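You operate a simulated robot arm through the tools that you are given. There is no shell and no other tool. Be economical: measure what you need, move in short steps, check, and stop when the job is done.

Carry out the task below with a simulated two-armed robot. There is one attempt and no reset: what you move stays moved.

## Task
Pick up the depth gauge with one hand, pass it to the other hand and put it on the low shelf of the loading table. Fetch the blue rub pad and set it in the steel tray. Put the dirty filter cartridge on the top of the moulding table away on the service shelf. Fetch the release brush and set it in the black drip tray. Put the white cup from the top of the moulding table on the orange tile. Stack the orange pad from the top of the moulding table on top of the blue pad. The order is free. Set down upright: cup.

The check looks at the end state, three seconds after you hand in, the way a careful person would. Anything else that was tipped, shoved, dropped, spilled or broken makes it a failure.

## Robot
Two 7-joint arms with two-finger grippers on one trunk, on a base that drives. Base frame: it is fixed to the floor where the robot stands at the start and does not move with it; the origin is under the middle of the robot, x ahead of it, y to its left, z up; the surface under the hand at the start is at about z = 0.86. Readings come in m, degrees, newtons and seconds.
The left shoulder is at the start at [0.045, 0.158, 1.105], the right one opposite. With the tool pointing down near the work surface each hand reaches from about 0.3 to 0.74 m from the robot's upright axis, wherever it stands, measured 20 degrees to its own side. Places, roughly: black drip tray (15x25x5 cm) [-1.2, -1.7, 0.3]; blue rub pad (6x3x7 cm) [0.6, -0.1, 0.9]; cup [1, -0.25, 1]; depth gauge [0.5, -0.25, 1]; dirty filter cartridge [0.5, 0, 1]; low shelf of the loading table [-0.9, -1.8, 0.3]; orange tile (9x7x2 cm) [1.4, -0.2, 0.9]; pad [1.25, 0, 0.75]; release brush (3x2x17 cm) [0.7, -0.3, 0.9]; service shelf (68x22 cm) [-1.76, -2.14, 0.8]; steel tray (17x15x4 cm) [-2, -2.1, 0.8]. Payload 2.45 kg a hand.
Tool frame (each hand has its own): the origin (TCP) lies between the finger pads and is the grasp point; the fingertips stand 0.026 m ahead of it; z points along the fingers, y is the line along which they close. The gripper opens to 0.096 m. The gripper's body begins 0.069 m behind the TCP.
Orientation is that of the tool frame in the base frame, as [roll, pitch, yaw] about the fixed x, y, z axes, in that order (R = Rz(yaw) Ry(pitch) Rx(roll)). With the fingers straight down and closing along the base's y, the tool's x points along the base's -x, its y along +y and its z along -z.

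## Interface
- The arms move only by the tool nudge_tool. It takes "left_increments", "right_increments" or both (then of equal length, played together; a hand with none holds still); each is a list that holds one entry, the list of rows, each a list of 7 numbers: the turn, a rotation vector about the tool's x, y, z in degrees, then the shift along the tool's x, y, z in m, then the gripper command, from -1 (fully open) to 1 (shut), values between in proportion. In form: [[[rx, ry, rz, tx, ty, tz, hand], ...]]. A call has 1 to 8 rows; each row is the pose to reach, as a shift and turn from the pose commanded when the call began, along the tool's axes at that moment. A row lasts 0.2 s, in which the tool goes at most 0.05 m and 8.6 degrees; a call with a longer step from one row to the next is refused whole, and so is a gripper value outside its range. Where a pose cannot be reached the arm comes as near as it can. A force on the tool above 40 N (or 10 N above the force at the start of the call, whichever is more), or a blocked arm, ends the call early, and 0.2 s more pass. Each finger halts on what it meets, pressing with about 22 N; the grip force reading is that of the motor and also rises with nothing between the fingers. The clock runs only during rows and for 0.2 s after the last one: add rows that repeat a pose to give the fingers time. The reply holds the time, the measured pose of the TCP, the force on the tool along the base axes, the opening and the grip force, in the units named above and with some noise, with the torque about the TCP (base axes, N m) and any sound that the robot's microphone picked up, and new pictures: "show" is both (left out), scene, wrist or none (wrist: the cameras of the hands that moved).
- Cameras (640 x 400 px; columns grow to the right, rows downward): "scene" is now at [0.1284, -0.0513, 1.5843]; the picture's right is [-0.50, -0.86, -0.00], its down [-0.69, 0.40, -0.60] and it looks along [0.52, -0.30, -0.80] (base axes); focal length 262 px, centre (320, 200). "left" rides on the left gripper at [0.082, -0.003, -0.098] in its tool frame; the picture's right is [0.04, 1.00, 0.00], its down [-0.73, 0.03, -0.68] and it looks along [-0.68, 0.03, 0.73] (tool axes); focal length 256 px, centre (320, 200). "right" rides on the right gripper at [0.082, 0.003, -0.098] in its tool frame; the picture's right is [-0.04, 1.00, 0.00], its down [-0.73, -0.03, -0.68] and it looks along [-0.68, -0.03, 0.73] (tool axes); focal length 256 px, centre (320, 200). There is no depth. A picture from a camera that has moved, and an enlarged one, comes with that camera's place and axes in the base frame and with its lens. The place of the scene camera against the robot may be out by one fixed shift of up to 0.025 m in any direction.
- move_column(by): slides the trunk up (or, below 0, down) by that many m; the arms and the scene camera ride with it, the base frame stays. It gives what a move gives, with no picture.
- roll_base(legs): drives the robot by 1 to 6 legs, each [ahead, left, turn to the left] in m, m and degrees, along the robot's own axes; the way and the turn of a leg run together, so that a leg with both is an arc; at most 1.5 m and 180 degrees a leg. The arms and the cameras ride along, it lands a little off, and it stops where it bumps. It gives what a move gives, and a new picture of the scene camera.
- turn_head(pan, tilt): turns the head with the scene camera to pan (to the left, within 120 degrees either way) and tilt (down, from -29 to 69), counted from straight ahead of the robot. It gives what a move gives, and a new picture of the scene camera.
- close_up(camera, box): a new picture of the part [left, top, right, bottom] of that camera's present view, enlarged. The clock stands still meanwhile.
- job_done(): hands the job in; it is judged then, once.

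Work in short steps. Places have to be worked out from the pictures, the camera data and where the tool is seen: move nearer, look again, correct. Check each grasp and each placing, and mend what went wrong. You have 196 turns and 260 pictures in all, those below and enlarged ones among them. Open the grippers and draw the arms clear of the work before you hand the job in, unless the task says otherwise.

The tools are called after ">>>" as name(argument=value, ...) on one line, values as JSON. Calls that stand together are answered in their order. nudge_tool: Moves the arms, as the interface text tells. Its arguments: {"type":"object","properties":{"left_increments":{"type":"array","items":{"type":"array","items":{"type":"array","items":{"type":"number"}}}},"right_increments":{"type":"array","items":{"type":"array","items":{"type":"array","items":{"type":"number"}}}},"show":{"type":"string","enum":["both","scene","wrist","none"]}},"required":[]} The other tools are called the same way: move_column (by) slides the trunk up or down; roll_base (legs) drives the base; turn_head (pan, tilt) turns the head that bears the scene camera; close_up (camera, box) takes an enlarged picture of a part of a camera's view; job_done () hands the job in.

At the start:

```text
time_s: 0.0
left_tool_pos: [0.5187, 0.0556, 1.1095]
left_tcp_rot: [179.9, -0.1, 180.0]
left_ft_force: [-0.2, 0.1, 0.3]
left_moment: [0.01, 0.01, -0.03]
left_opening: 0.0958
left_grasp_force: 0.1
right_tool_pos: [0.3872, -0.3044, 1.1779]
right_tcp_rot: [179.9, -0.1, 179.9]
right_ft_force: [0.5, 0.3, -0.2]
right_moment: [0.01, -0.03, 0.03]
right_opening: 0.0959
right_grasp_force: 0.0
trunk travel left (down, up): [-0.275, 0.292]
robot x, y, heading: [0.0032, -0.0044, 0.2]
head pan, tilt: [-30.1, 53.1]
```

scene: 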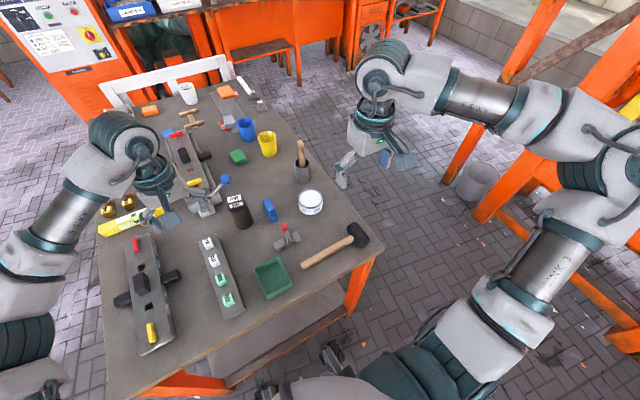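
right: 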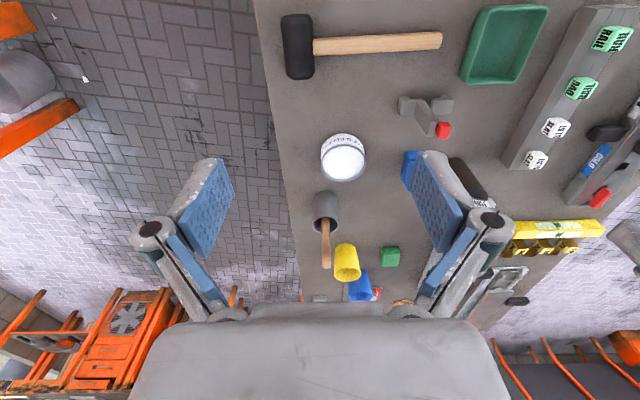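
left: 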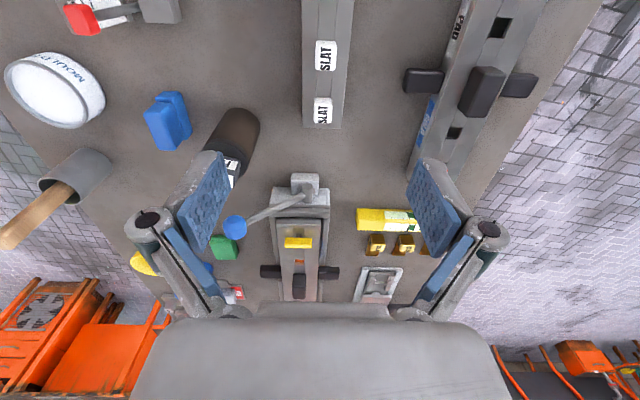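

I begin by looking closer at the table to identify the objects.

>>> close_up(camera="scene", box=[90, 60, 290, 210])

>>> close_up(camera="scene", box=[180, 130, 380, 280])

```text
2.67 times, centred on (190, 135) of scene
camera zoom: at [0.1284, -0.0513, 1.5843], right [-0.5, -0.86, 0.0], down [-0.69, 0.4, -0.6], along [0.52, -0.3, -0.8], focal length 698 px, centre (667, 373)
```

zoom: 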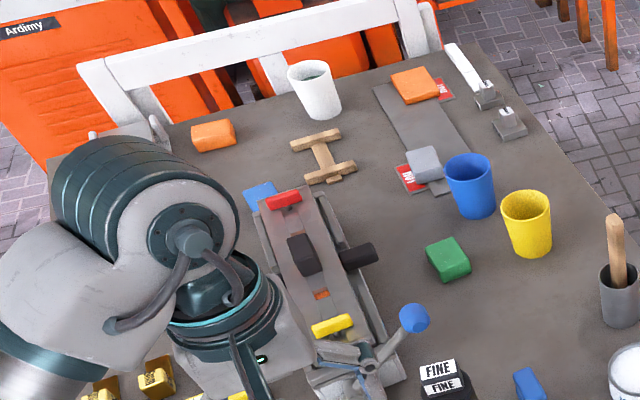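

```text
2.67 times, centred on (280, 205) of scene
camera zoom: at [0.1284, -0.0513, 1.5843], right [-0.5, -0.86, 0.0], down [-0.69, 0.4, -0.6], along [0.52, -0.3, -0.8], focal length 698 px, centre (427, 187)
```

zoom: 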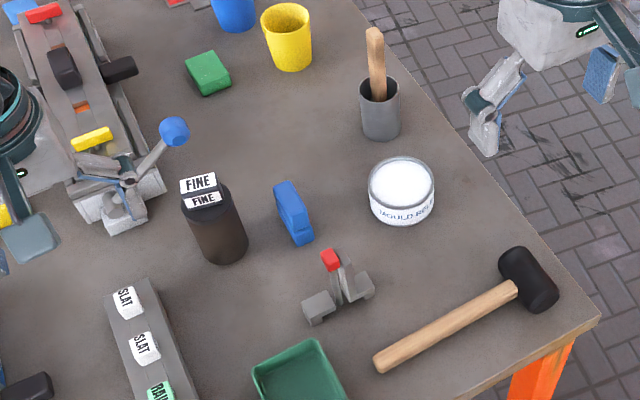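

The table objects are identified. Now I look round for the loading table and service shelf.

>>> turn_head(pan=-115, tilt=25)

>>> turn_head(pan=-60, tilt=25)

>>> turn_head(pan=5, tilt=35)

>>> turn_head(pan=70, tilt=30)

```text
time_s: 1.6
left_tool_pos: [0.5175, 0.054, 1.1118]
left_tcp_rot: [-180.0, 0.0, -179.9]
left_ft_force: [-1.0, 0.4, -0.2]
left_moment: [0.01, -0.02, -0.02]
left_opening: 0.096
left_grasp_force: 0.1
right_tool_pos: [0.3833, -0.3036, 1.1796]
right_tcp_rot: [-180.0, 0.0, 180.0]
right_ft_force: [0.2, -0.6, 0.2]
right_moment: [-0.01, 0.0, -0.04]
right_opening: 0.096
right_grasp_force: 0.0
trunk travel left (down, up): [-0.275, 0.292]
robot x, y, heading: [0.0003, -0.0024, 0.1]
head pan, tilt: [-115.0, 25.0]
camera scene: at [0.0256, -0.0969, 1.6262], right [-0.91, 0.42, 0.0], down [0.17, 0.39, -0.91], along [-0.38, -0.82, -0.42], focal length 262 px, centre (320, 200)
```

scene: 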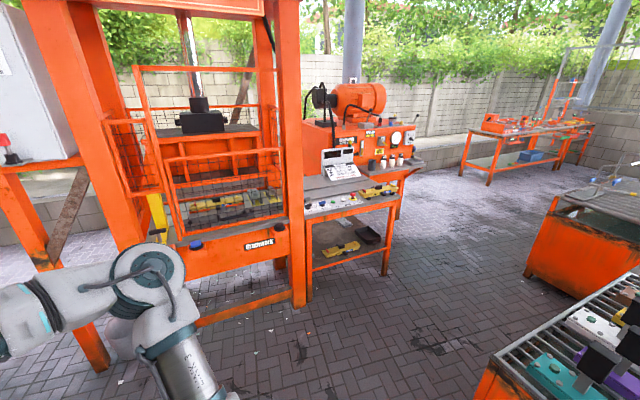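

```text
time_s: 2.8
left_tool_pos: [0.517, 0.0584, 1.1114]
left_tcp_rot: [-180.0, 0.1, -179.9]
left_ft_force: [-0.4, 0.1, 0.0]
left_moment: [0.0, 0.04, 0.02]
left_opening: 0.0963
left_grasp_force: 0.1
right_tool_pos: [0.3832, -0.3024, 1.1802]
right_tcp_rot: [-180.0, 0.0, -180.0]
right_ft_force: [0.3, 0.0, -0.8]
right_moment: [-0.01, 0.04, -0.03]
right_opening: 0.0959
right_grasp_force: 0.1
trunk travel left (down, up): [-0.275, 0.292]
robot x, y, heading: [-0.0011, -0.0001, -0.1]
head pan, tilt: [-60.0, 25.0]
camera scene: at [0.1105, -0.0915, 1.626], right [-0.87, -0.5, 0.0], down [-0.21, 0.37, -0.9], along [0.45, -0.78, -0.43], focal length 262 px, centre (320, 200)
```

scene: 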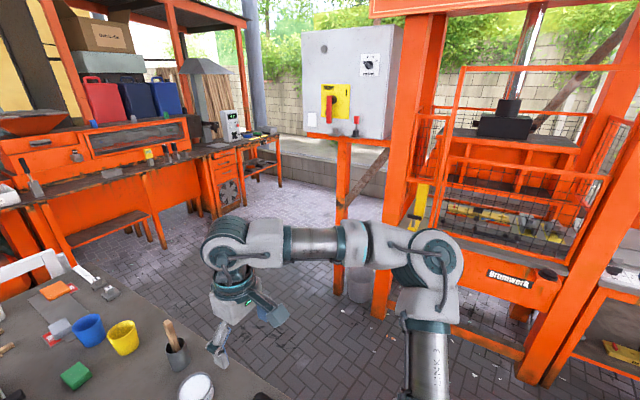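

```text
time_s: 4.2
left_tool_pos: [0.5149, 0.0565, 1.1112]
left_tcp_rot: [-179.9, 0.1, -179.9]
left_ft_force: [0.0, 0.2, -0.2]
left_moment: [-0.01, 0.0, 0.01]
left_opening: 0.0959
left_grasp_force: 0.1
right_tool_pos: [0.3824, -0.302, 1.1794]
right_tcp_rot: [-180.0, 0.1, -180.0]
right_ft_force: [-0.6, 0.3, -0.3]
right_moment: [0.03, 0.0, -0.02]
right_opening: 0.096
right_grasp_force: 0.2
trunk travel left (down, up): [-0.275, 0.292]
robot x, y, heading: [0.0031, 0.0026, -0.2]
head pan, tilt: [5.0, 35.0]
camera scene: at [0.1522, -0.004, 1.6102], right [0.09, -1.0, 0.0], down [-0.57, -0.05, -0.82], along [0.81, 0.07, -0.58], focal length 262 px, centre (320, 200)
```

scene: 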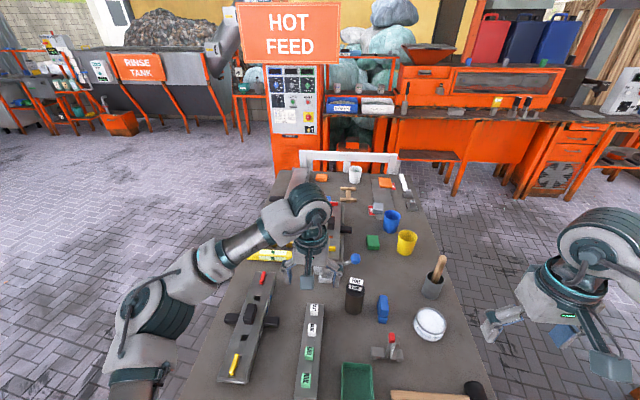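

```text
time_s: 5.5
left_tool_pos: [0.5164, 0.0579, 1.1112]
left_tcp_rot: [-179.9, 0.1, 180.0]
left_ft_force: [0.0, 1.0, -0.8]
left_moment: [0.01, 0.02, -0.03]
left_opening: 0.096
left_grasp_force: 0.0
right_tool_pos: [0.3838, -0.3024, 1.1792]
right_tcp_rot: [-180.0, 0.0, 180.0]
right_ft_force: [0.7, 0.3, 0.3]
right_moment: [0.01, 0.0, 0.0]
right_opening: 0.0958
right_grasp_force: 0.1
trunk travel left (down, up): [-0.275, 0.292]
robot x, y, heading: [-0.0001, -0.0004, -0.1]
head pan, tilt: [70.0, 30.0]
camera scene: at [0.0955, 0.0734, 1.6183], right [0.94, -0.34, 0.0], down [-0.17, -0.47, -0.87], along [0.29, 0.81, -0.5], focal length 262 px, centre (320, 200)
```

scene: 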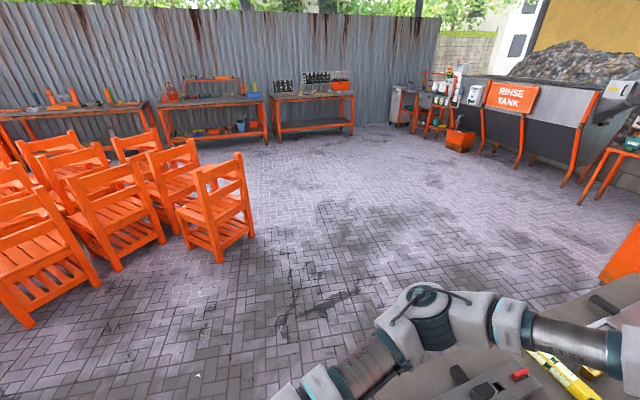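

The loading table and service machine are at back right. I zoom there.

>>> turn_head(pan=-118, tilt=25)

>>> close_up(camera="scene", box=[260, 90, 440, 300])

```text
time_s: 8.3
left_tool_pos: [0.5156, 0.0574, 1.111]
left_tcp_rot: [-179.9, 0.1, 180.0]
left_ft_force: [0.5, 1.0, -0.6]
left_moment: [0.0, 0.02, 0.03]
left_opening: 0.0961
left_grasp_force: 0.0
right_tool_pos: [0.3838, -0.3026, 1.1801]
right_tcp_rot: [-179.9, 0.1, -179.9]
right_ft_force: [0.0, -0.1, -0.9]
right_moment: [0.01, 0.01, 0.05]
right_opening: 0.0961
right_grasp_force: 0.0
trunk travel left (down, up): [-0.275, 0.292]
robot x, y, heading: [-0.0022, -0.004, -0.0]
head pan, tilt: [-118.0, 25.0]
camera scene: at [0.0212, -0.0931, 1.6263], right [-0.88, 0.47, 0.0], down [0.19, 0.37, -0.91], along [-0.43, -0.8, -0.42], focal length 262 px, centre (320, 200)
```

scene: 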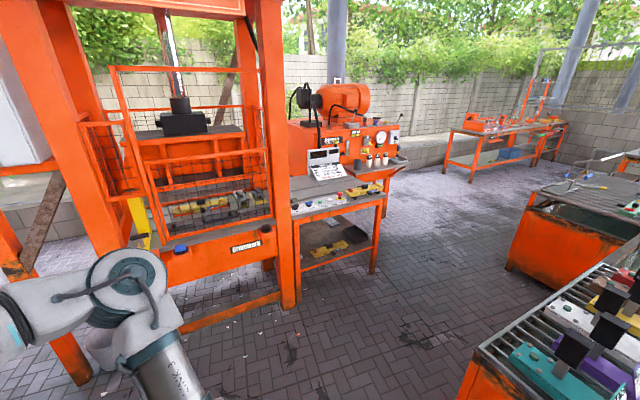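

```text
1.90 times, centred on (350, 195) of scene
camera zoom: at [0.0212, -0.0931, 1.6263], right [-0.88, 0.47, 0.0], down [0.19, 0.37, -0.91], along [-0.43, -0.8, -0.42], focal length 499 px, centre (263, 210)
```

zoom: 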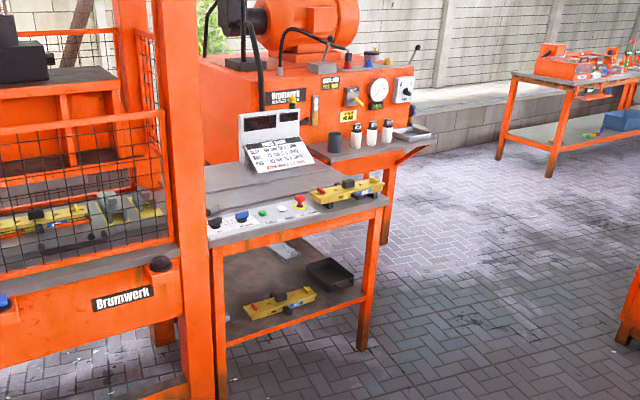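

The layout is clear. I bring the right hand over the gauge and move the left aside, with the head on the work.

>>> turn_head(pan=-15, tilt=55)

>>> nudge_tool(right_increments=[[[0, 0, 0, -0.004, 0.038, 0.02, -1], [0, 0, 0, -0.008, 0.076, 0.04, -1], [0, 0, 0, -0.012, 0.114, 0.06, -1], [0, 0, 0, -0.017, 0.153, 0.08, -1]]], left_increments=[[[0, 0, 0, 0, 0.045, 0, -1], [0, 0, 0, 0, 0.09, 0, -1], [0, 0, 0, 0, 0.13, 0, -1], [0, 0, 0, 0, 0.17, 0, -1]]])

```text
time_s: 10.1
left_tool_pos: [0.5158, 0.0583, 1.1107]
left_tcp_rot: [-179.9, 0.1, 180.0]
left_ft_force: [-0.4, 0.5, 0.1]
left_moment: [-0.02, -0.01, -0.01]
left_opening: 0.0959
left_grasp_force: 0.1
right_tool_pos: [0.3823, -0.3025, 1.1794]
right_tcp_rot: [-180.0, 0.1, 180.0]
right_ft_force: [0.2, -1.0, 0.6]
right_moment: [0.01, 0.02, -0.02]
right_opening: 0.0961
right_grasp_force: 0.1
trunk travel left (down, up): [-0.275, 0.292]
robot x, y, heading: [-0.0012, 0.0027, -0.1]
head pan, tilt: [-15.0, 55.0]
camera scene: at [0.134, -0.0303, 1.582], right [-0.26, -0.97, 0.0], down [-0.79, 0.21, -0.57], along [0.55, -0.15, -0.82], focal length 262 px, centre (320, 200)
```

scene: 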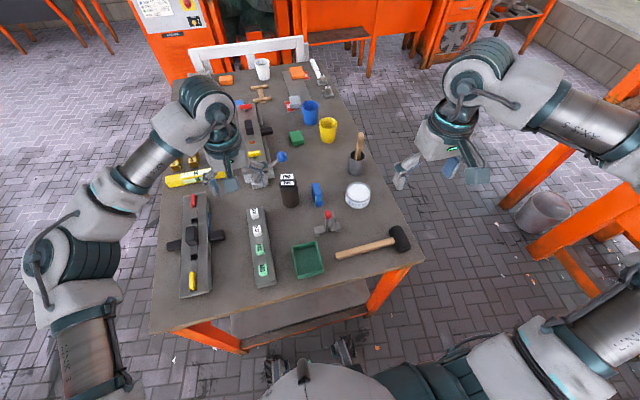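

```text
time_s: 11.1
left_tool_pos: [0.5181, 0.2298, 1.1096]
left_tcp_rot: [-179.8, 0.0, 179.8]
left_ft_force: [0.5, 0.6, -0.5]
left_moment: [-0.02, 0.06, 0.02]
left_opening: 0.0959
left_grasp_force: 0.0
right_tool_pos: [0.4028, -0.1468, 1.0989]
right_tcp_rot: [-179.8, -0.1, 179.9]
right_ft_force: [0.1, -0.3, 0.7]
right_moment: [-0.03, 0.03, -0.01]
right_opening: 0.0961
right_grasp_force: 0.0
trunk travel left (down, up): [-0.275, 0.292]
robot x, y, heading: [0.0032, -0.002, -0.2]
head pan, tilt: [-15.0, 55.0]
camera scene: at [0.1361, -0.0241, 1.5818], right [-0.26, -0.97, 0.0], down [-0.79, 0.21, -0.57], along [0.55, -0.15, -0.82], focal length 262 px, centre (320, 200)
camera right: at [0.3201, -0.1432, 1.198], right [0.04, 1.0, 0.0], down [0.73, -0.03, 0.68], along [0.68, -0.03, -0.73], focal length 256 px, centre (320, 200)
camera left: at [0.4373, 0.226, 1.209], right [-0.04, 1.0, 0.0], down [0.73, 0.03, 0.68], along [0.68, 0.02, -0.73], focal length 256 px, centre (320, 200)
```

scene: 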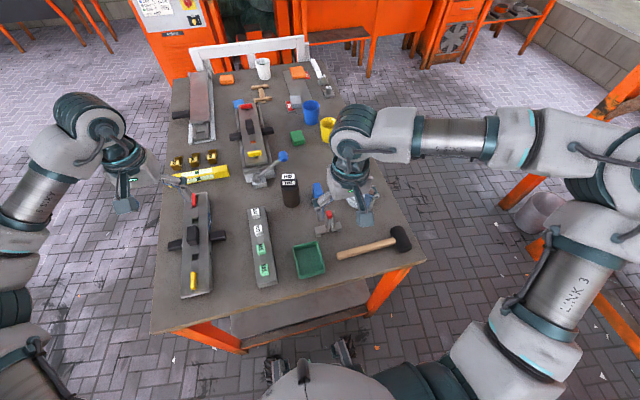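
right: 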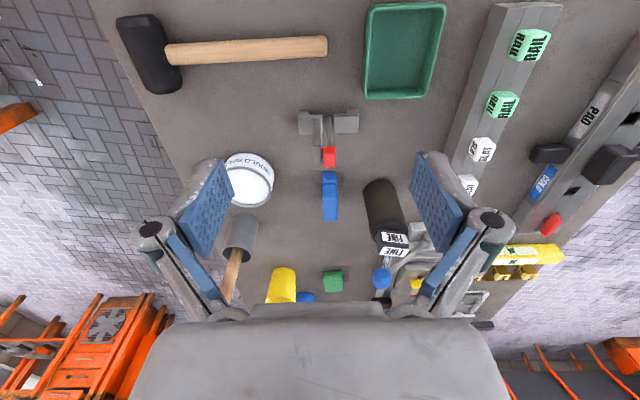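
left: 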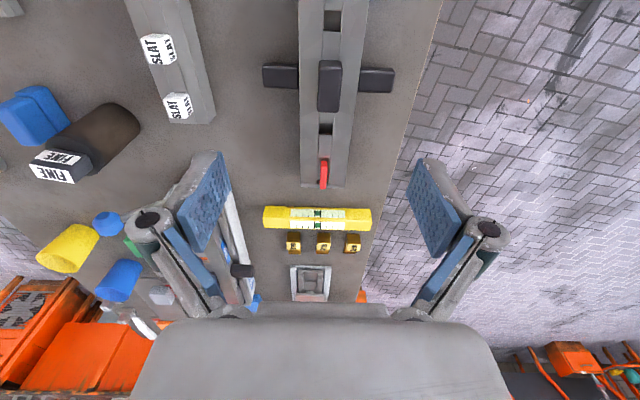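

I look at the gauge's form closely.

>>> close_up(camera="right", box=[260, 80, 420, 240])

>>> close_up(camera="scene", box=[280, 150, 400, 250])

```text
2.50 times, centred on (340, 160) of right
camera zoom: at [0.3201, -0.1432, 1.198], right [0.04, 1.0, 0.0], down [0.73, -0.03, 0.68], along [0.68, -0.03, -0.73], focal length 640 px, centre (270, 300)
```

zoom: 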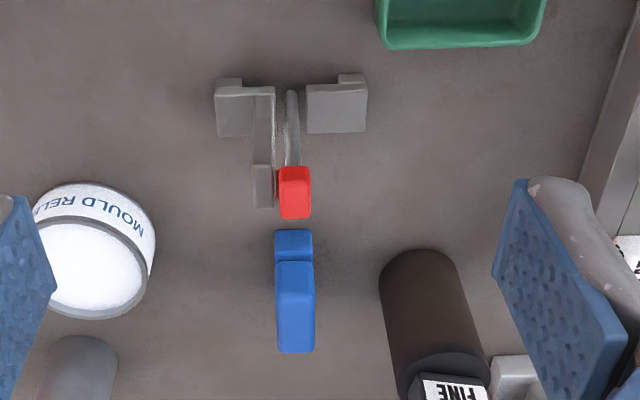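

```text
4.00 times, centred on (340, 200) of scene
camera zoom: at [0.1361, -0.0241, 1.5818], right [-0.26, -0.97, 0.0], down [-0.79, 0.21, -0.57], along [0.55, -0.15, -0.82], focal length 1047 px, centre (240, 200)
```

zoom: 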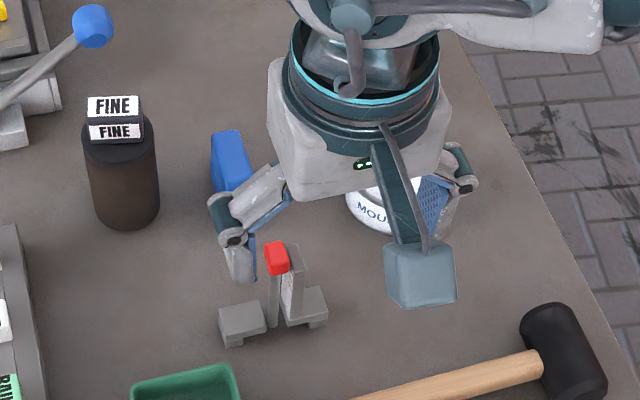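

The gauge stands upright: a crossbar base along y with a post and red-capped rod, about at (0.478,-0.146), 9 cm tall. I lower the right hand above it.

>>> nudge_tool(right_increments=[[[0, 0, 0, -0.025, 0, 0.03, -0.25], [0, 0, 0, -0.05, 0, 0.06, -0.25], [0, 0, 0, -0.073, 0, 0.09, -0.25]]])

```text
time_s: 11.9
left_tool_pos: [0.517, 0.2293, 1.109]
left_tcp_rot: [-179.9, 0.1, -179.9]
left_ft_force: [0.2, -0.4, -0.3]
left_moment: [-0.01, 0.0, 0.0]
left_opening: 0.0961
left_grasp_force: 0.2
right_tool_pos: [0.4745, -0.146, 1.0089]
right_tcp_rot: [-179.9, 0.2, 179.9]
right_ft_force: [0.4, -0.6, 0.3]
right_moment: [-0.02, 0.03, -0.01]
right_opening: 0.0599
right_grasp_force: 0.1
trunk travel left (down, up): [-0.275, 0.292]
robot x, y, heading: [-0.0003, 0.0036, 0.1]
head pan, tilt: [-15.0, 55.0]
camera scene: at [0.1364, -0.0259, 1.5818], right [-0.26, -0.97, 0.0], down [-0.79, 0.21, -0.57], along [0.55, -0.15, -0.82], focal length 262 px, centre (320, 200)
camera right: at [0.3927, -0.1428, 1.1077], right [0.04, 1.0, 0.0], down [0.73, -0.03, 0.68], along [0.68, -0.03, -0.73], focal length 256 px, centre (320, 200)
```

scene: 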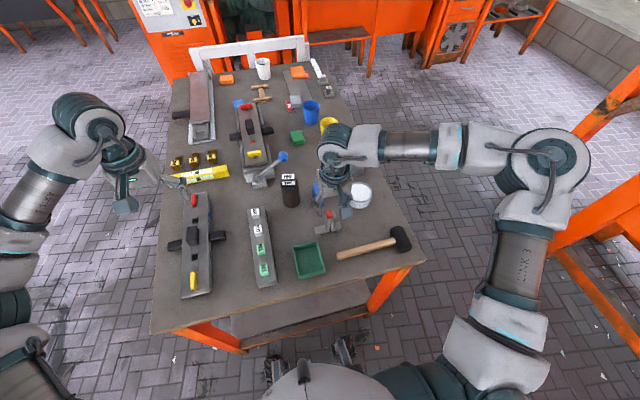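
right: 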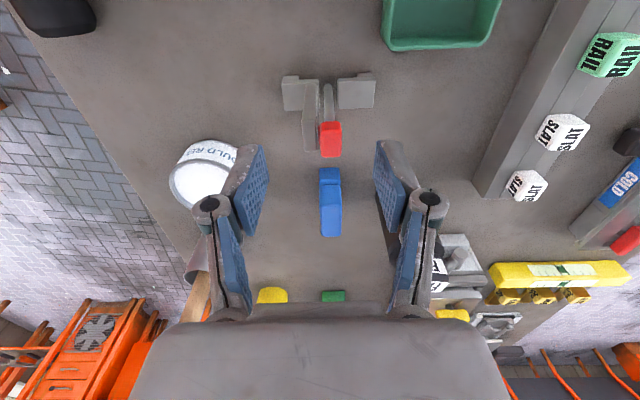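

The hand lines up over the post. I lower to gripping height, then look before closing.

>>> nudge_tool(right_increments=[[[0, 0, 0, -0.003, -0.001, 0.04, -0.25], [0, 0, 0, -0.003, -0.001, 0.078, -0.25]]])

>>> close_up(camera="scene", box=[280, 150, 400, 250])

```text
time_s: 12.5
left_tool_pos: [0.5179, 0.2274, 1.1119]
left_tcp_rot: [-179.8, 0.1, 180.0]
left_ft_force: [-0.4, -0.6, 0.4]
left_moment: [0.0, 0.03, 0.01]
left_opening: 0.096
left_grasp_force: 0.0
right_tool_pos: [0.4783, -0.1498, 0.9315]
right_tcp_rot: [-179.9, 0.2, -179.8]
right_ft_force: [0.2, -0.3, 0.6]
right_moment: [-0.02, 0.03, -0.02]
right_opening: 0.0602
right_grasp_force: 0.1
trunk travel left (down, up): [-0.275, 0.292]
robot x, y, heading: [-0.0039, 0.0021, 0.1]
head pan, tilt: [-15.0, 55.0]
camera scene: at [0.1365, -0.0282, 1.5817], right [-0.26, -0.97, 0.0], down [-0.79, 0.21, -0.57], along [0.55, -0.15, -0.82], focal length 262 px, centre (320, 200)
camera right: at [0.3958, -0.1459, 1.0294], right [0.04, 1.0, 0.0], down [0.73, -0.03, 0.68], along [0.68, -0.03, -0.73], focal length 256 px, centre (320, 200)
```

scene: 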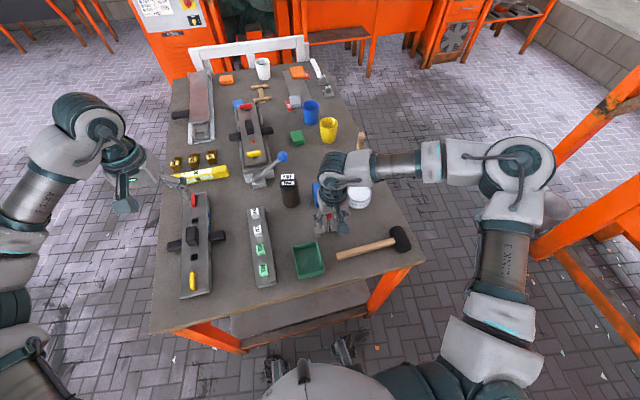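
right: 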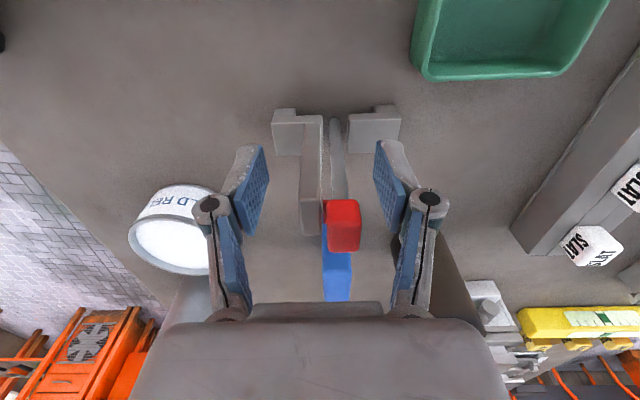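

```text
4.00 times, centred on (340, 200) of scene
camera zoom: at [0.1365, -0.0282, 1.5817], right [-0.26, -0.97, 0.0], down [-0.79, 0.21, -0.57], along [0.55, -0.15, -0.82], focal length 1047 px, centre (240, 200)
```

zoom: 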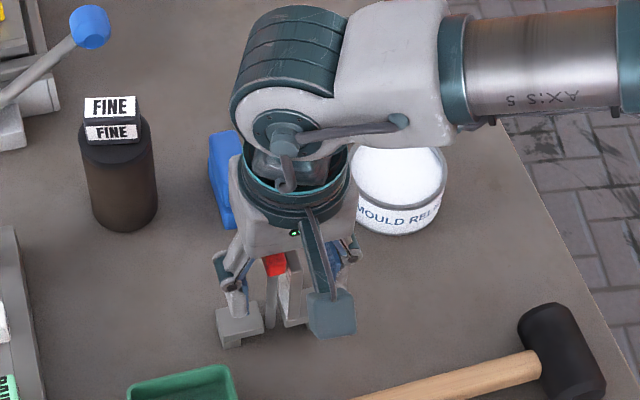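

Fingers straddle the post and rod. I centre by 4 mm and close.

>>> nudge_tool(right_increments=[[[0, 0, 0, 0, 0.005, 0.002, -0.25], [0, 0, 0, 0, 0.005, 0.002, 0.3], [0, 0, 0, 0, 0.005, 0.002, 1], [0, 0, 0, 0, 0.005, 0.002, 1], [0, 0, 0, 0, 0.005, 0.002, 1]]], show="wrist")

```text
time_s: 13.7
left_tool_pos: [0.5164, 0.2285, 1.1119]
left_tcp_rot: [-179.9, 0.1, -180.0]
left_ft_force: [-0.5, 0.0, -0.3]
left_moment: [0.01, -0.01, 0.04]
left_opening: 0.0959
left_grasp_force: 0.2
right_tool_pos: [0.4772, -0.1441, 0.9288]
right_tcp_rot: [-179.8, 0.0, -179.9]
right_ft_force: [0.7, -0.1, 0.2]
right_moment: [0.07, -0.01, 0.0]
right_opening: 0.0225
right_grasp_force: 21.5
trunk travel left (down, up): [-0.275, 0.292]
robot x, y, heading: [-0.0012, 0.0003, -0.0]
head pan, tilt: [-15.0, 55.0]
camera right: at [0.3952, -0.1402, 1.0282], right [0.04, 1.0, 0.0], down [0.73, -0.03, 0.68], along [0.68, -0.03, -0.73], focal length 256 px, centre (320, 200)
```

right: 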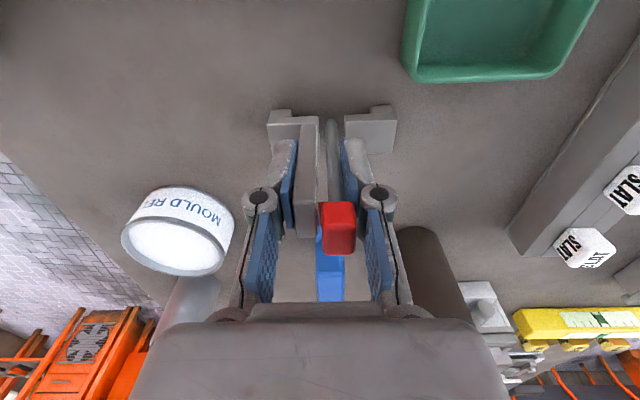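

Grip is firm (22 mm, 21 N). I lift the gauge and yaw it 45°, while the left hand turns to a tilted receiving pose.

>>> nudge_tool(right_increments=[[[0, 0, 0, 0, 0, -0.04, 1], [0, 0, 0, 0, 0, -0.08, 1], [0, 0, -7.5, 0, 0, -0.12, 1], [0, 0, -15, 0, 0.0, -0.16, 1], [0, 0, -22.5, -0.01, 0.025, -0.19, 1], [0, 0, -30, -0.02, 0.05, -0.22, 1], [0, 0, -37.5, -0.03, 0.08, -0.22, 1], [0, 0, -45, -0.043, 0.114, -0.22, 1]]], left_increments=[[[2.2, -5.3, 5.3, 0, 0, 0, -1], [4.4, -10.6, 10.6, 0, 0, 0, -1], [6.6, -16, 16, 0, 0, 0, -1], [8.8, -21.3, 21.3, 0, 0, 0, -1], [11, -26.6, 26.6, 0, 0, 0, -1], [13.2, -32, 32, 0, 0, -0.02, -1], [15.4, -37.3, 37.3, 0, 0, -0.03, -1], [17.65, -42.6, 42.6, 0, 0, -0.05, -1]]])

```text
time_s: 15.5
left_tool_pos: [0.517, 0.23, 1.1593]
left_tcp_rot: [-179.8, 45.3, 135.2]
left_ft_force: [0.0, 0.5, -0.3]
left_moment: [-0.02, 0.01, -0.03]
left_opening: 0.0957
left_grasp_force: 0.2
right_tool_pos: [0.4531, -0.1398, 1.1448]
right_tcp_rot: [-179.9, 0.0, -139.0]
right_ft_force: [-0.3, 0.5, -2.9]
right_moment: [0.0, 0.01, -0.01]
right_opening: 0.0224
right_grasp_force: 21.7
right hand out of reach, approached as far as the arm can: row 5, 6, 7, 8
trunk travel left (down, up): [-0.275, 0.292]
robot x, y, heading: [-0.0018, -0.0005, -0.3]
head pan, tilt: [-15.0, 55.0]
camera scene: at [0.1365, -0.0257, 1.5817], right [-0.26, -0.97, 0.0], down [-0.79, 0.21, -0.57], along [0.55, -0.15, -0.82], focal length 262 px, centre (320, 200)
camera right: at [0.3892, -0.1906, 1.2438], right [-0.63, 0.78, 0.0], down [0.57, 0.46, 0.68], along [0.53, 0.42, -0.74], focal length 256 px, centre (320, 200)
camera left: at [0.4256, 0.3164, 1.1722], right [0.69, 0.73, -0.03], down [0.05, 0.0, 1.0], along [0.73, -0.69, -0.04], focal length 256 px, centre (320, 200)
```

scene: 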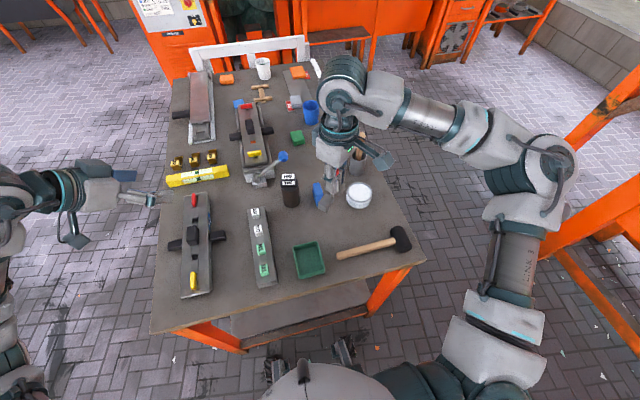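
right: 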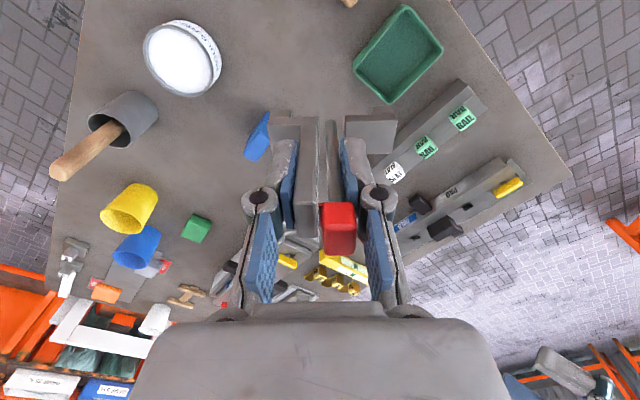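
left: 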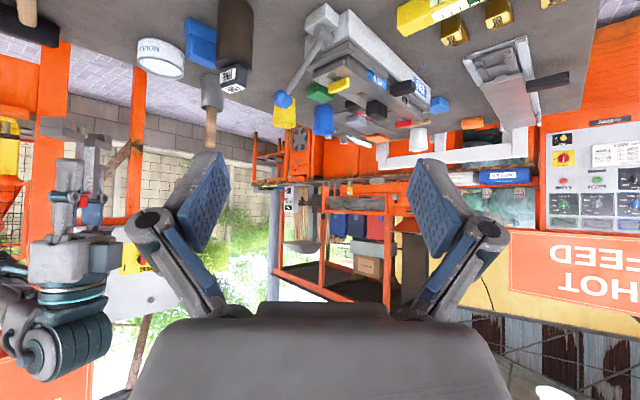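

The right wrist stopped at 41° yaw, which will do. I bring the left hand to a pre-grasp 10 cm behind the gauge's left foot.

>>> nudge_tool(left_increments=[[[0.4, 0, 0.4, -0.011, -0.0435, 0.0117, -1], [0.8, 0, 0.8, -0.022, -0.087, 0.0234, -1], [1.2, 0, 1.2, -0.033, -0.1306, 0.035, -1], [1.6, 0, 1.6, -0.0443, -0.174, 0.0466, -1], [2, 0, 2, -0.0554, -0.2176, 0.0583, -1], [2.4, 0, 2.4, -0.0664, -0.2612, 0.07, -1], [2.83, 0, 2.83, -0.0775, -0.3047, 0.0816, -1]]])

```text
time_s: 17.1
left_tool_pos: [0.3791, -0.0707, 1.1576]
left_tcp_rot: [179.9, 44.9, 131.0]
left_ft_force: [0.3, -0.2, -0.3]
left_moment: [0.01, -0.04, 0.03]
left_opening: 0.0961
left_grasp_force: 0.1
right_tool_pos: [0.4513, -0.1447, 1.1451]
right_tcp_rot: [-179.9, 0.1, -139.0]
right_ft_force: [0.3, 0.3, -1.8]
right_moment: [-0.02, 0.02, 0.02]
right_opening: 0.0224
right_grasp_force: 22.0
trunk travel left (down, up): [-0.275, 0.292]
robot x, y, heading: [0.001, 0.0017, -0.0]
head pan, tilt: [-15.0, 55.0]
camera scene: at [0.1341, -0.0327, 1.5819], right [-0.26, -0.97, 0.0], down [-0.79, 0.21, -0.57], along [0.55, -0.15, -0.82], focal length 262 px, centre (320, 200)
camera left: at [0.2936, 0.0219, 1.1699], right [0.73, 0.68, -0.03], down [0.05, -0.01, 1.0], along [0.68, -0.73, -0.04], focal length 256 px, centre (320, 200)
```

scene: 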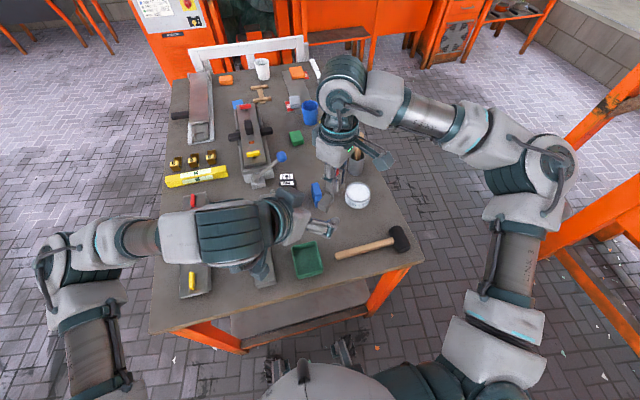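
left: 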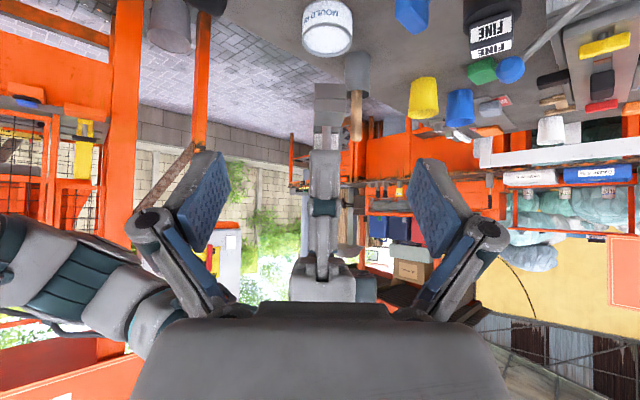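

The foot sits straight ahead of the left fingers at z≈1.094. I advance 9.2 cm along the tool, 5 mm sideways.

>>> nudge_tool(left_increments=[[[0, 0, 0, 0, 0.005, 0.03, -1], [0, 0, 0, 0, 0.005, 0.06, -1], [0, 0, 0, 0, 0.005, 0.09, -1]]])

>>> close_up(camera="scene", box=[260, 150, 380, 270])

```text
time_s: 17.9
left_tool_pos: [0.4262, -0.1135, 1.0933]
left_tcp_rot: [179.9, 45.2, 131.0]
left_ft_force: [-0.6, 0.5, 0.3]
left_moment: [0.02, 0.0, 0.02]
left_opening: 0.0959
left_grasp_force: 0.1
right_tool_pos: [0.4534, -0.1451, 1.1446]
right_tcp_rot: [179.9, 0.0, -139.1]
right_ft_force: [-0.3, 0.2, -2.4]
right_moment: [0.02, 0.06, -0.01]
right_opening: 0.0224
right_grasp_force: 21.9
trunk travel left (down, up): [-0.275, 0.292]
robot x, y, heading: [-0.0006, -0.0019, 0.2]
head pan, tilt: [-15.0, 55.0]
camera scene: at [0.1356, -0.0315, 1.5818], right [-0.26, -0.97, 0.0], down [-0.79, 0.21, -0.57], along [0.55, -0.15, -0.82], focal length 262 px, centre (320, 200)
camera left: at [0.3407, -0.0218, 1.1061], right [0.74, 0.68, -0.03], down [0.05, -0.01, 1.0], along [0.68, -0.74, -0.04], focal length 256 px, centre (320, 200)
```

scene: 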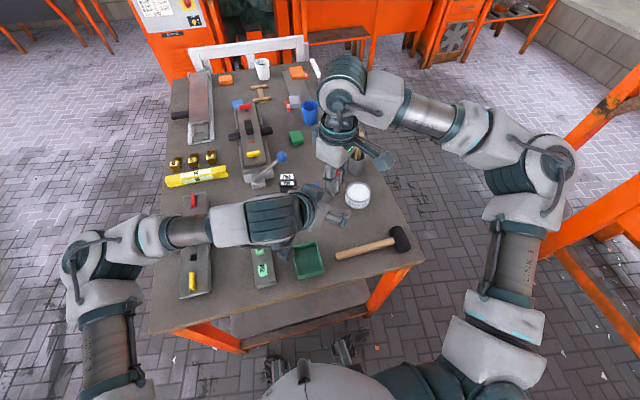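
left: 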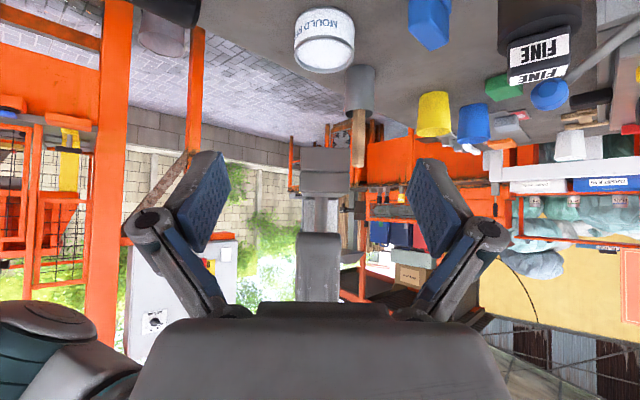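

```text
3.33 times, centred on (320, 210) of scene
camera zoom: at [0.1356, -0.0315, 1.5818], right [-0.26, -0.97, 0.0], down [-0.79, 0.21, -0.57], along [0.55, -0.15, -0.82], focal length 873 px, centre (320, 167)
```

zoom: 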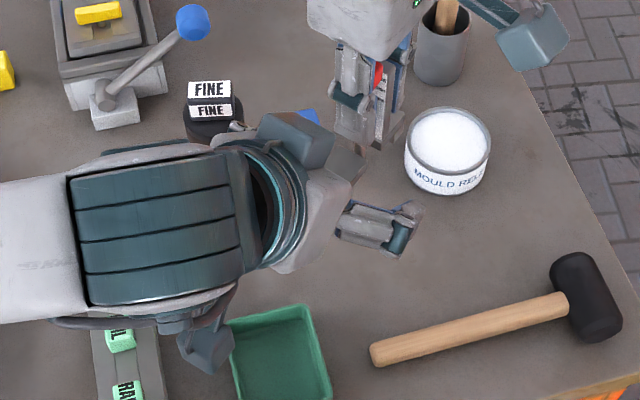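

The foot lies between the left fingers at the grasp point. I close the left hand.

>>> nudge_tool(left_increments=[[[0, 0, 0, 0, 0.002, 0.002, 0], [0, 0, 0, 0, 0.002, 0.002, 1], [0, 0, 0, 0, 0.002, 0.002, 1], [0, 0, 0, 0, 0.002, 0.002, 1], [0, 0, 0, 0, 0.002, 0.002, 1]]], show="wrist")

```text
time_s: 19.1
left_tool_pos: [0.4281, -0.1123, 1.0935]
left_tcp_rot: [179.9, 45.1, 131.0]
left_ft_force: [-1.8, -1.4, -0.5]
left_moment: [0.03, 0.0, -0.09]
left_opening: 0.0233
left_grasp_force: 21.9
right_tool_pos: [0.4513, -0.1424, 1.1449]
right_tcp_rot: [-179.9, 0.0, -139.1]
right_ft_force: [1.9, 1.5, -2.1]
right_moment: [0.05, -0.11, -0.03]
right_opening: 0.0225
right_grasp_force: 22.2
trunk travel left (down, up): [-0.275, 0.292]
robot x, y, heading: [0.0006, -0.0001, -0.0]
head pan, tilt: [-15.0, 55.0]
camera left: at [0.3426, -0.0199, 1.1054], right [0.74, 0.68, -0.03], down [0.05, -0.01, 1.0], along [0.68, -0.74, -0.04], focal length 256 px, centre (320, 200)
```

left: 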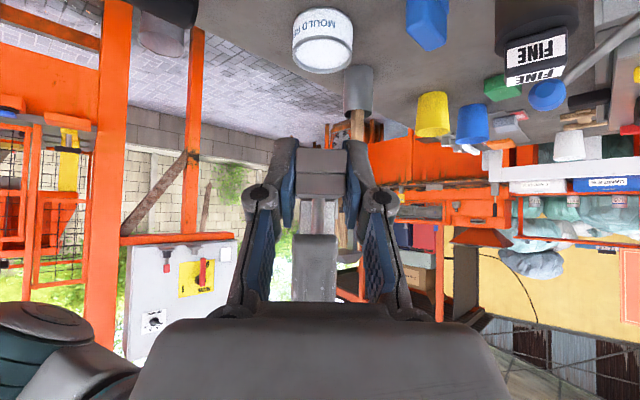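

The left hand holds (23 mm). I open the right hand and draw it straight up.

>>> nudge_tool(right_increments=[[[0, 0, 0, 0, 0, 0, 0], [0, 0, 0, 0, 0, 0, -0.4], [0, 0, 0, 0, 0, 0, -0.4], [0, 0, 0, 0, 0, -0.03, -0.4], [0, 0, 0, 0, 0, -0.07, -0.4], [0, 0, 0, 0, 0, -0.11, -0.4]]])

```text
time_s: 20.5
left_tool_pos: [0.4265, -0.1125, 1.0938]
left_tcp_rot: [179.8, 45.1, 130.9]
left_ft_force: [-0.5, 0.3, -0.4]
left_moment: [0.07, 0.03, 0.0]
left_opening: 0.0231
left_grasp_force: 22.1
right_tool_pos: [0.4354, -0.1674, 1.2431]
right_tcp_rot: [-179.9, 0.2, -139.1]
right_ft_force: [-0.4, -0.1, 0.5]
right_moment: [0.03, -0.01, -0.02]
right_opening: 0.0674
right_grasp_force: 0.0
right hand out of reach, approached as far as the arm can: row 5, 6
trunk travel left (down, up): [-0.275, 0.292]
robot x, y, heading: [0.0051, -0.0025, -0.2]
head pan, tilt: [-15.0, 55.0]
camera scene: at [0.1331, -0.03, 1.5821], right [-0.26, -0.97, 0.0], down [-0.79, 0.21, -0.57], along [0.55, -0.15, -0.82], focal length 262 px, centre (320, 200)
camera right: at [0.3706, -0.2181, 1.342], right [-0.62, 0.78, 0.0], down [0.57, 0.46, 0.68], along [0.53, 0.43, -0.73], focal length 256 px, centre (320, 200)
```

scene: 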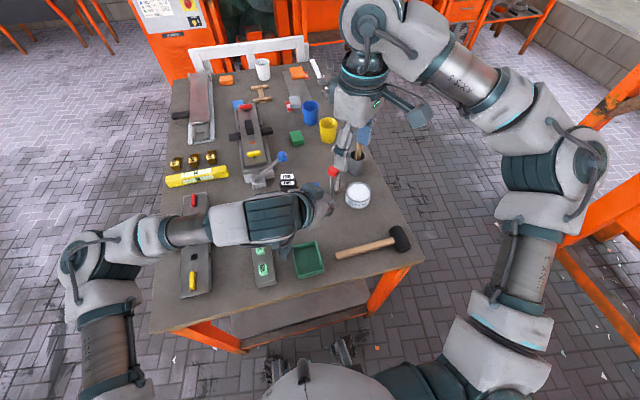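
right: 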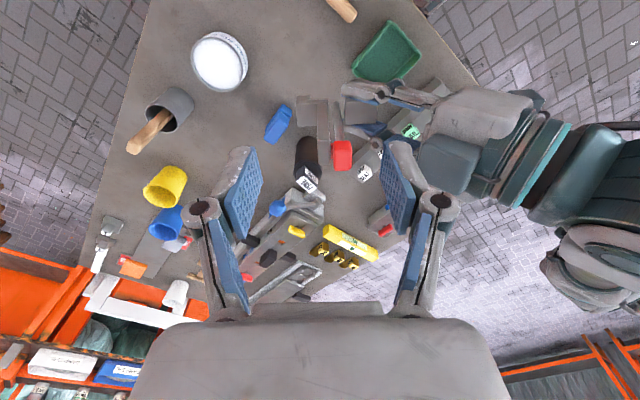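

The gauge is in the left hand. The left withdraws to the left; then the right hand straightens and goes to look at the brush holder.

>>> nudge_tool(left_increments=[[[0, 0, 0, 0.0267, 0.0328, -0.0267, 1], [0, 0, 0, 0.0507, 0.0623, -0.0507, 1], [0, 0, 0, 0.0774, 0.0951, -0.0774, 1], [0, 0, 0, 0.1014, 0.1246, -0.1014, 1], [0, 0, 0, 0.115, 0.135, -0.13, 1], [0, 0, 0, 0.11, 0.14, -0.16, 1], [0, 0, 0, 0.095, 0.142, -0.18, 1], [0, 0, 0, 0.081, 0.142, -0.194, 1]]], right_increments=[[[0, 0, 0, 0, 0, 0, -1], [0, 0, 0, 0, 0, 0, -1], [0, 0, 7, -0.002, -0.027, 0.02, -1], [0, 0, 14, -0.004, -0.054, 0.04, -1], [0, 0, 21, -0.006, -0.08, 0.06, -1], [0, 0, 28, -0.008, -0.107, 0.08, -1], [0, 0, 35, -0.01, -0.134, 0.1, -1], [0, 0, 41, -0.0127, -0.161, 0.123, -1]]])

```text
time_s: 22.3
left_tool_pos: [0.4093, 0.1268, 1.1735]
left_tcp_rot: [-179.9, 45.2, 131.1]
left_ft_force: [0.9, 0.0, -1.7]
left_moment: [0.07, 0.05, 0.0]
left_opening: 0.0233
left_grasp_force: 22.5
right_tool_pos: [0.5538, -0.2802, 1.1187]
right_tcp_rot: [-179.8, 0.2, 179.9]
right_ft_force: [-0.7, -0.3, 0.8]
right_moment: [0.02, 0.01, 0.02]
right_opening: 0.0961
right_grasp_force: 0.1
trunk travel left (down, up): [-0.275, 0.292]
robot x, y, heading: [0.0003, 0.0012, -0.2]
head pan, tilt: [-15.0, 55.0]
camera scene: at [0.1358, -0.029, 1.5818], right [-0.26, -0.97, 0.0], down [-0.79, 0.21, -0.57], along [0.55, -0.15, -0.82], focal length 262 px, centre (320, 200)
camera right: at [0.471, -0.2766, 1.2177], right [0.04, 1.0, 0.0], down [0.73, -0.03, 0.68], along [0.68, -0.03, -0.73], focal length 256 px, centre (320, 200)
camera left: at [0.3235, 0.2203, 1.186], right [0.74, 0.68, -0.03], down [0.05, -0.01, 1.0], along [0.68, -0.74, -0.04], focal length 256 px, centre (320, 200)
```

scene: 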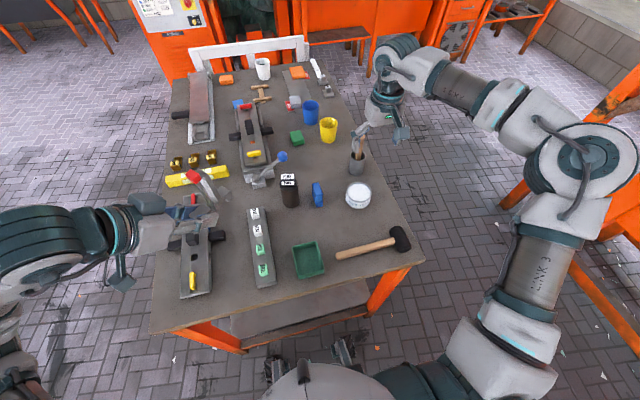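
right: 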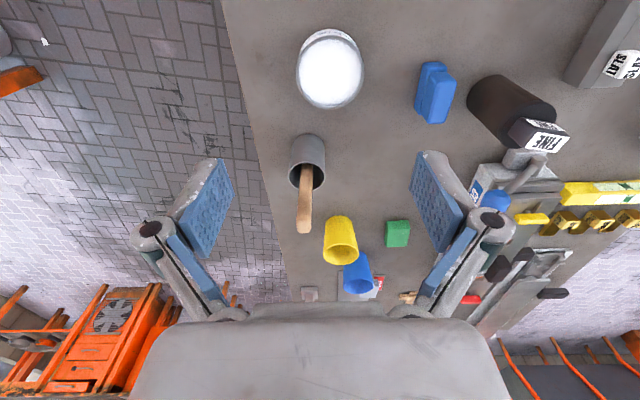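
left: 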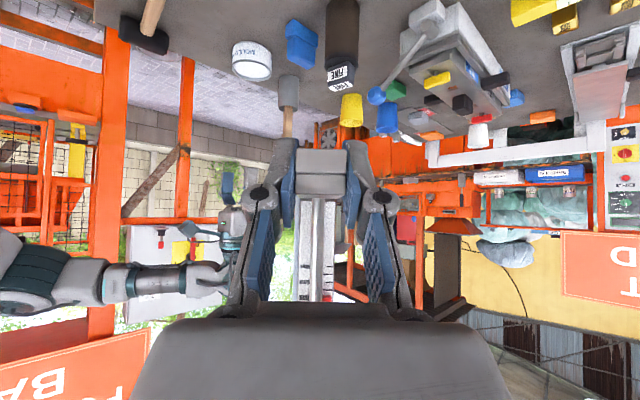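

The brush stands about vertical at (0.68,-0.303), holder rim z≈0.943, top ≈1.03. I move above it.

>>> nudge_tool(right_increments=[[[0, 0, 0, -0.04, -0.008, 0, -1], [0, 0, 0, -0.08, -0.016, 0, -1], [0, 0, 0, -0.122, -0.022, 0, -1]]])

```text
time_s: 23.1
left_tool_pos: [0.4077, 0.1271, 1.1737]
left_tcp_rot: [-180.0, 45.1, 131.0]
left_ft_force: [-0.2, 0.4, -1.4]
left_moment: [0.03, 0.06, -0.01]
left_opening: 0.0232
left_grasp_force: 22.0
right_tool_pos: [0.6131, -0.3062, 1.1067]
right_tcp_rot: [-179.9, 0.2, 179.9]
right_ft_force: [0.8, 0.3, 0.4]
right_moment: [0.0, 0.01, -0.01]
right_opening: 0.0958
right_grasp_force: 0.0
right hand out of reach, approached as far as the arm can: row 2, 3
trunk travel left (down, up): [-0.275, 0.292]
robot x, y, heading: [0.0006, 0.0008, 0.2]
head pan, tilt: [-15.0, 55.0]
camera scene: at [0.1343, -0.029, 1.582], right [-0.26, -0.97, 0.0], down [-0.79, 0.21, -0.57], along [0.55, -0.15, -0.82], focal length 262 px, centre (320, 200)
camera right: at [0.5314, -0.3017, 1.2062], right [0.04, 1.0, 0.0], down [0.73, -0.03, 0.68], along [0.68, -0.03, -0.73], focal length 256 px, centre (320, 200)
```

scene: 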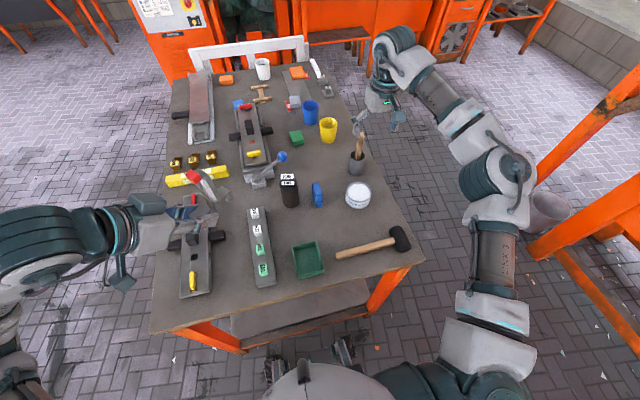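
right: 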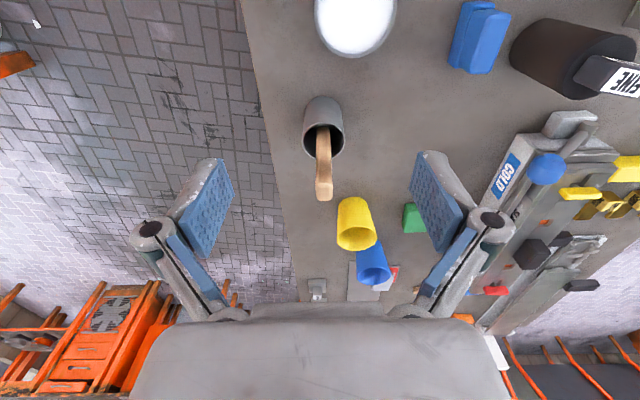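

Out of reach at this height with the shoulder low; I raise the trunk 0.2 m to reach farther out.

>>> move_column(by=0.2)

>>> nudge_tool(right_increments=[[[0, 0, 0, 0, 0, 0.05, -1], [0, 0, 0, 0, 0, 0.1, -1], [0, 0, 0, 0, 0, 0.15, -1], [0, 0, 0, 0, 0, 0.2, -1], [0, 0, 0, -0.033, 0.002, 0.2, -1], [0, 0, 0, -0.066, 0.002, 0.2, -1]]])

```text
time_s: 25.3
left_tool_pos: [0.4089, 0.1285, 1.372]
left_tcp_rot: [-180.0, 45.0, 131.0]
left_ft_force: [0.3, -0.3, -2.5]
left_moment: [0.05, 0.09, 0.01]
left_opening: 0.0232
left_grasp_force: 22.4
right_tool_pos: [0.592, -0.3056, 1.3603]
right_tcp_rot: [-180.0, 5.3, 179.6]
right_ft_force: [0.3, 0.6, 0.2]
right_moment: [-0.07, 0.01, 0.01]
right_opening: 0.0962
right_grasp_force: 0.1
trunk travel left (down, up): [-0.475, 0.092]
robot x, y, heading: [0.0006, 0.0034, 0.0]
head pan, tilt: [-15.0, 55.0]
```

```text
time_s: 26.7
left_tool_pos: [0.4069, 0.1282, 1.3729]
left_tcp_rot: [179.9, 45.1, 130.9]
left_ft_force: [0.3, 0.5, -2.3]
left_moment: [0.07, 0.02, -0.01]
left_opening: 0.023
left_grasp_force: 22.4
right_tool_pos: [0.6277, -0.3134, 1.1696]
right_tcp_rot: [179.9, 5.3, 179.6]
right_ft_force: [-0.9, -0.4, -0.1]
right_moment: [0.02, -0.01, 0.0]
right_opening: 0.0961
right_grasp_force: 0.0
right hand out of reach, approached as far as the arm can: row 5, 6
trunk travel left (down, up): [-0.475, 0.092]
robot x, y, heading: [-0.0013, -0.0024, -0.1]
head pan, tilt: [-15.0, 55.0]
camera scene: at [0.0738, -0.0284, 1.7826], right [-0.26, -0.97, 0.0], down [-0.79, 0.21, -0.57], along [0.55, -0.15, -0.82], focal length 262 px, centre (320, 200)
camera right: at [0.5372, -0.3091, 1.2607], right [0.04, 1.0, 0.0], down [0.67, -0.03, 0.75], along [0.74, -0.03, -0.67], focal length 256 px, centre (320, 200)
```

scene: 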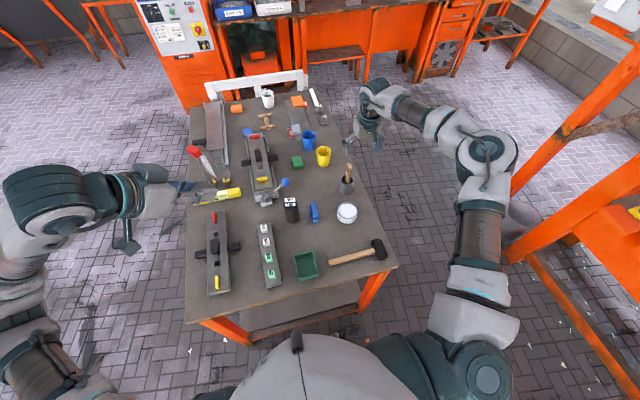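
right: 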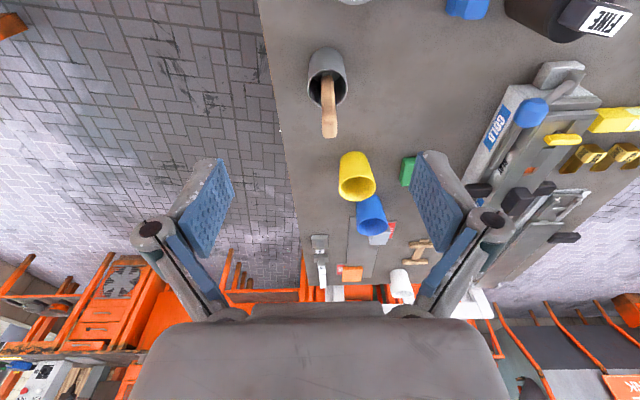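

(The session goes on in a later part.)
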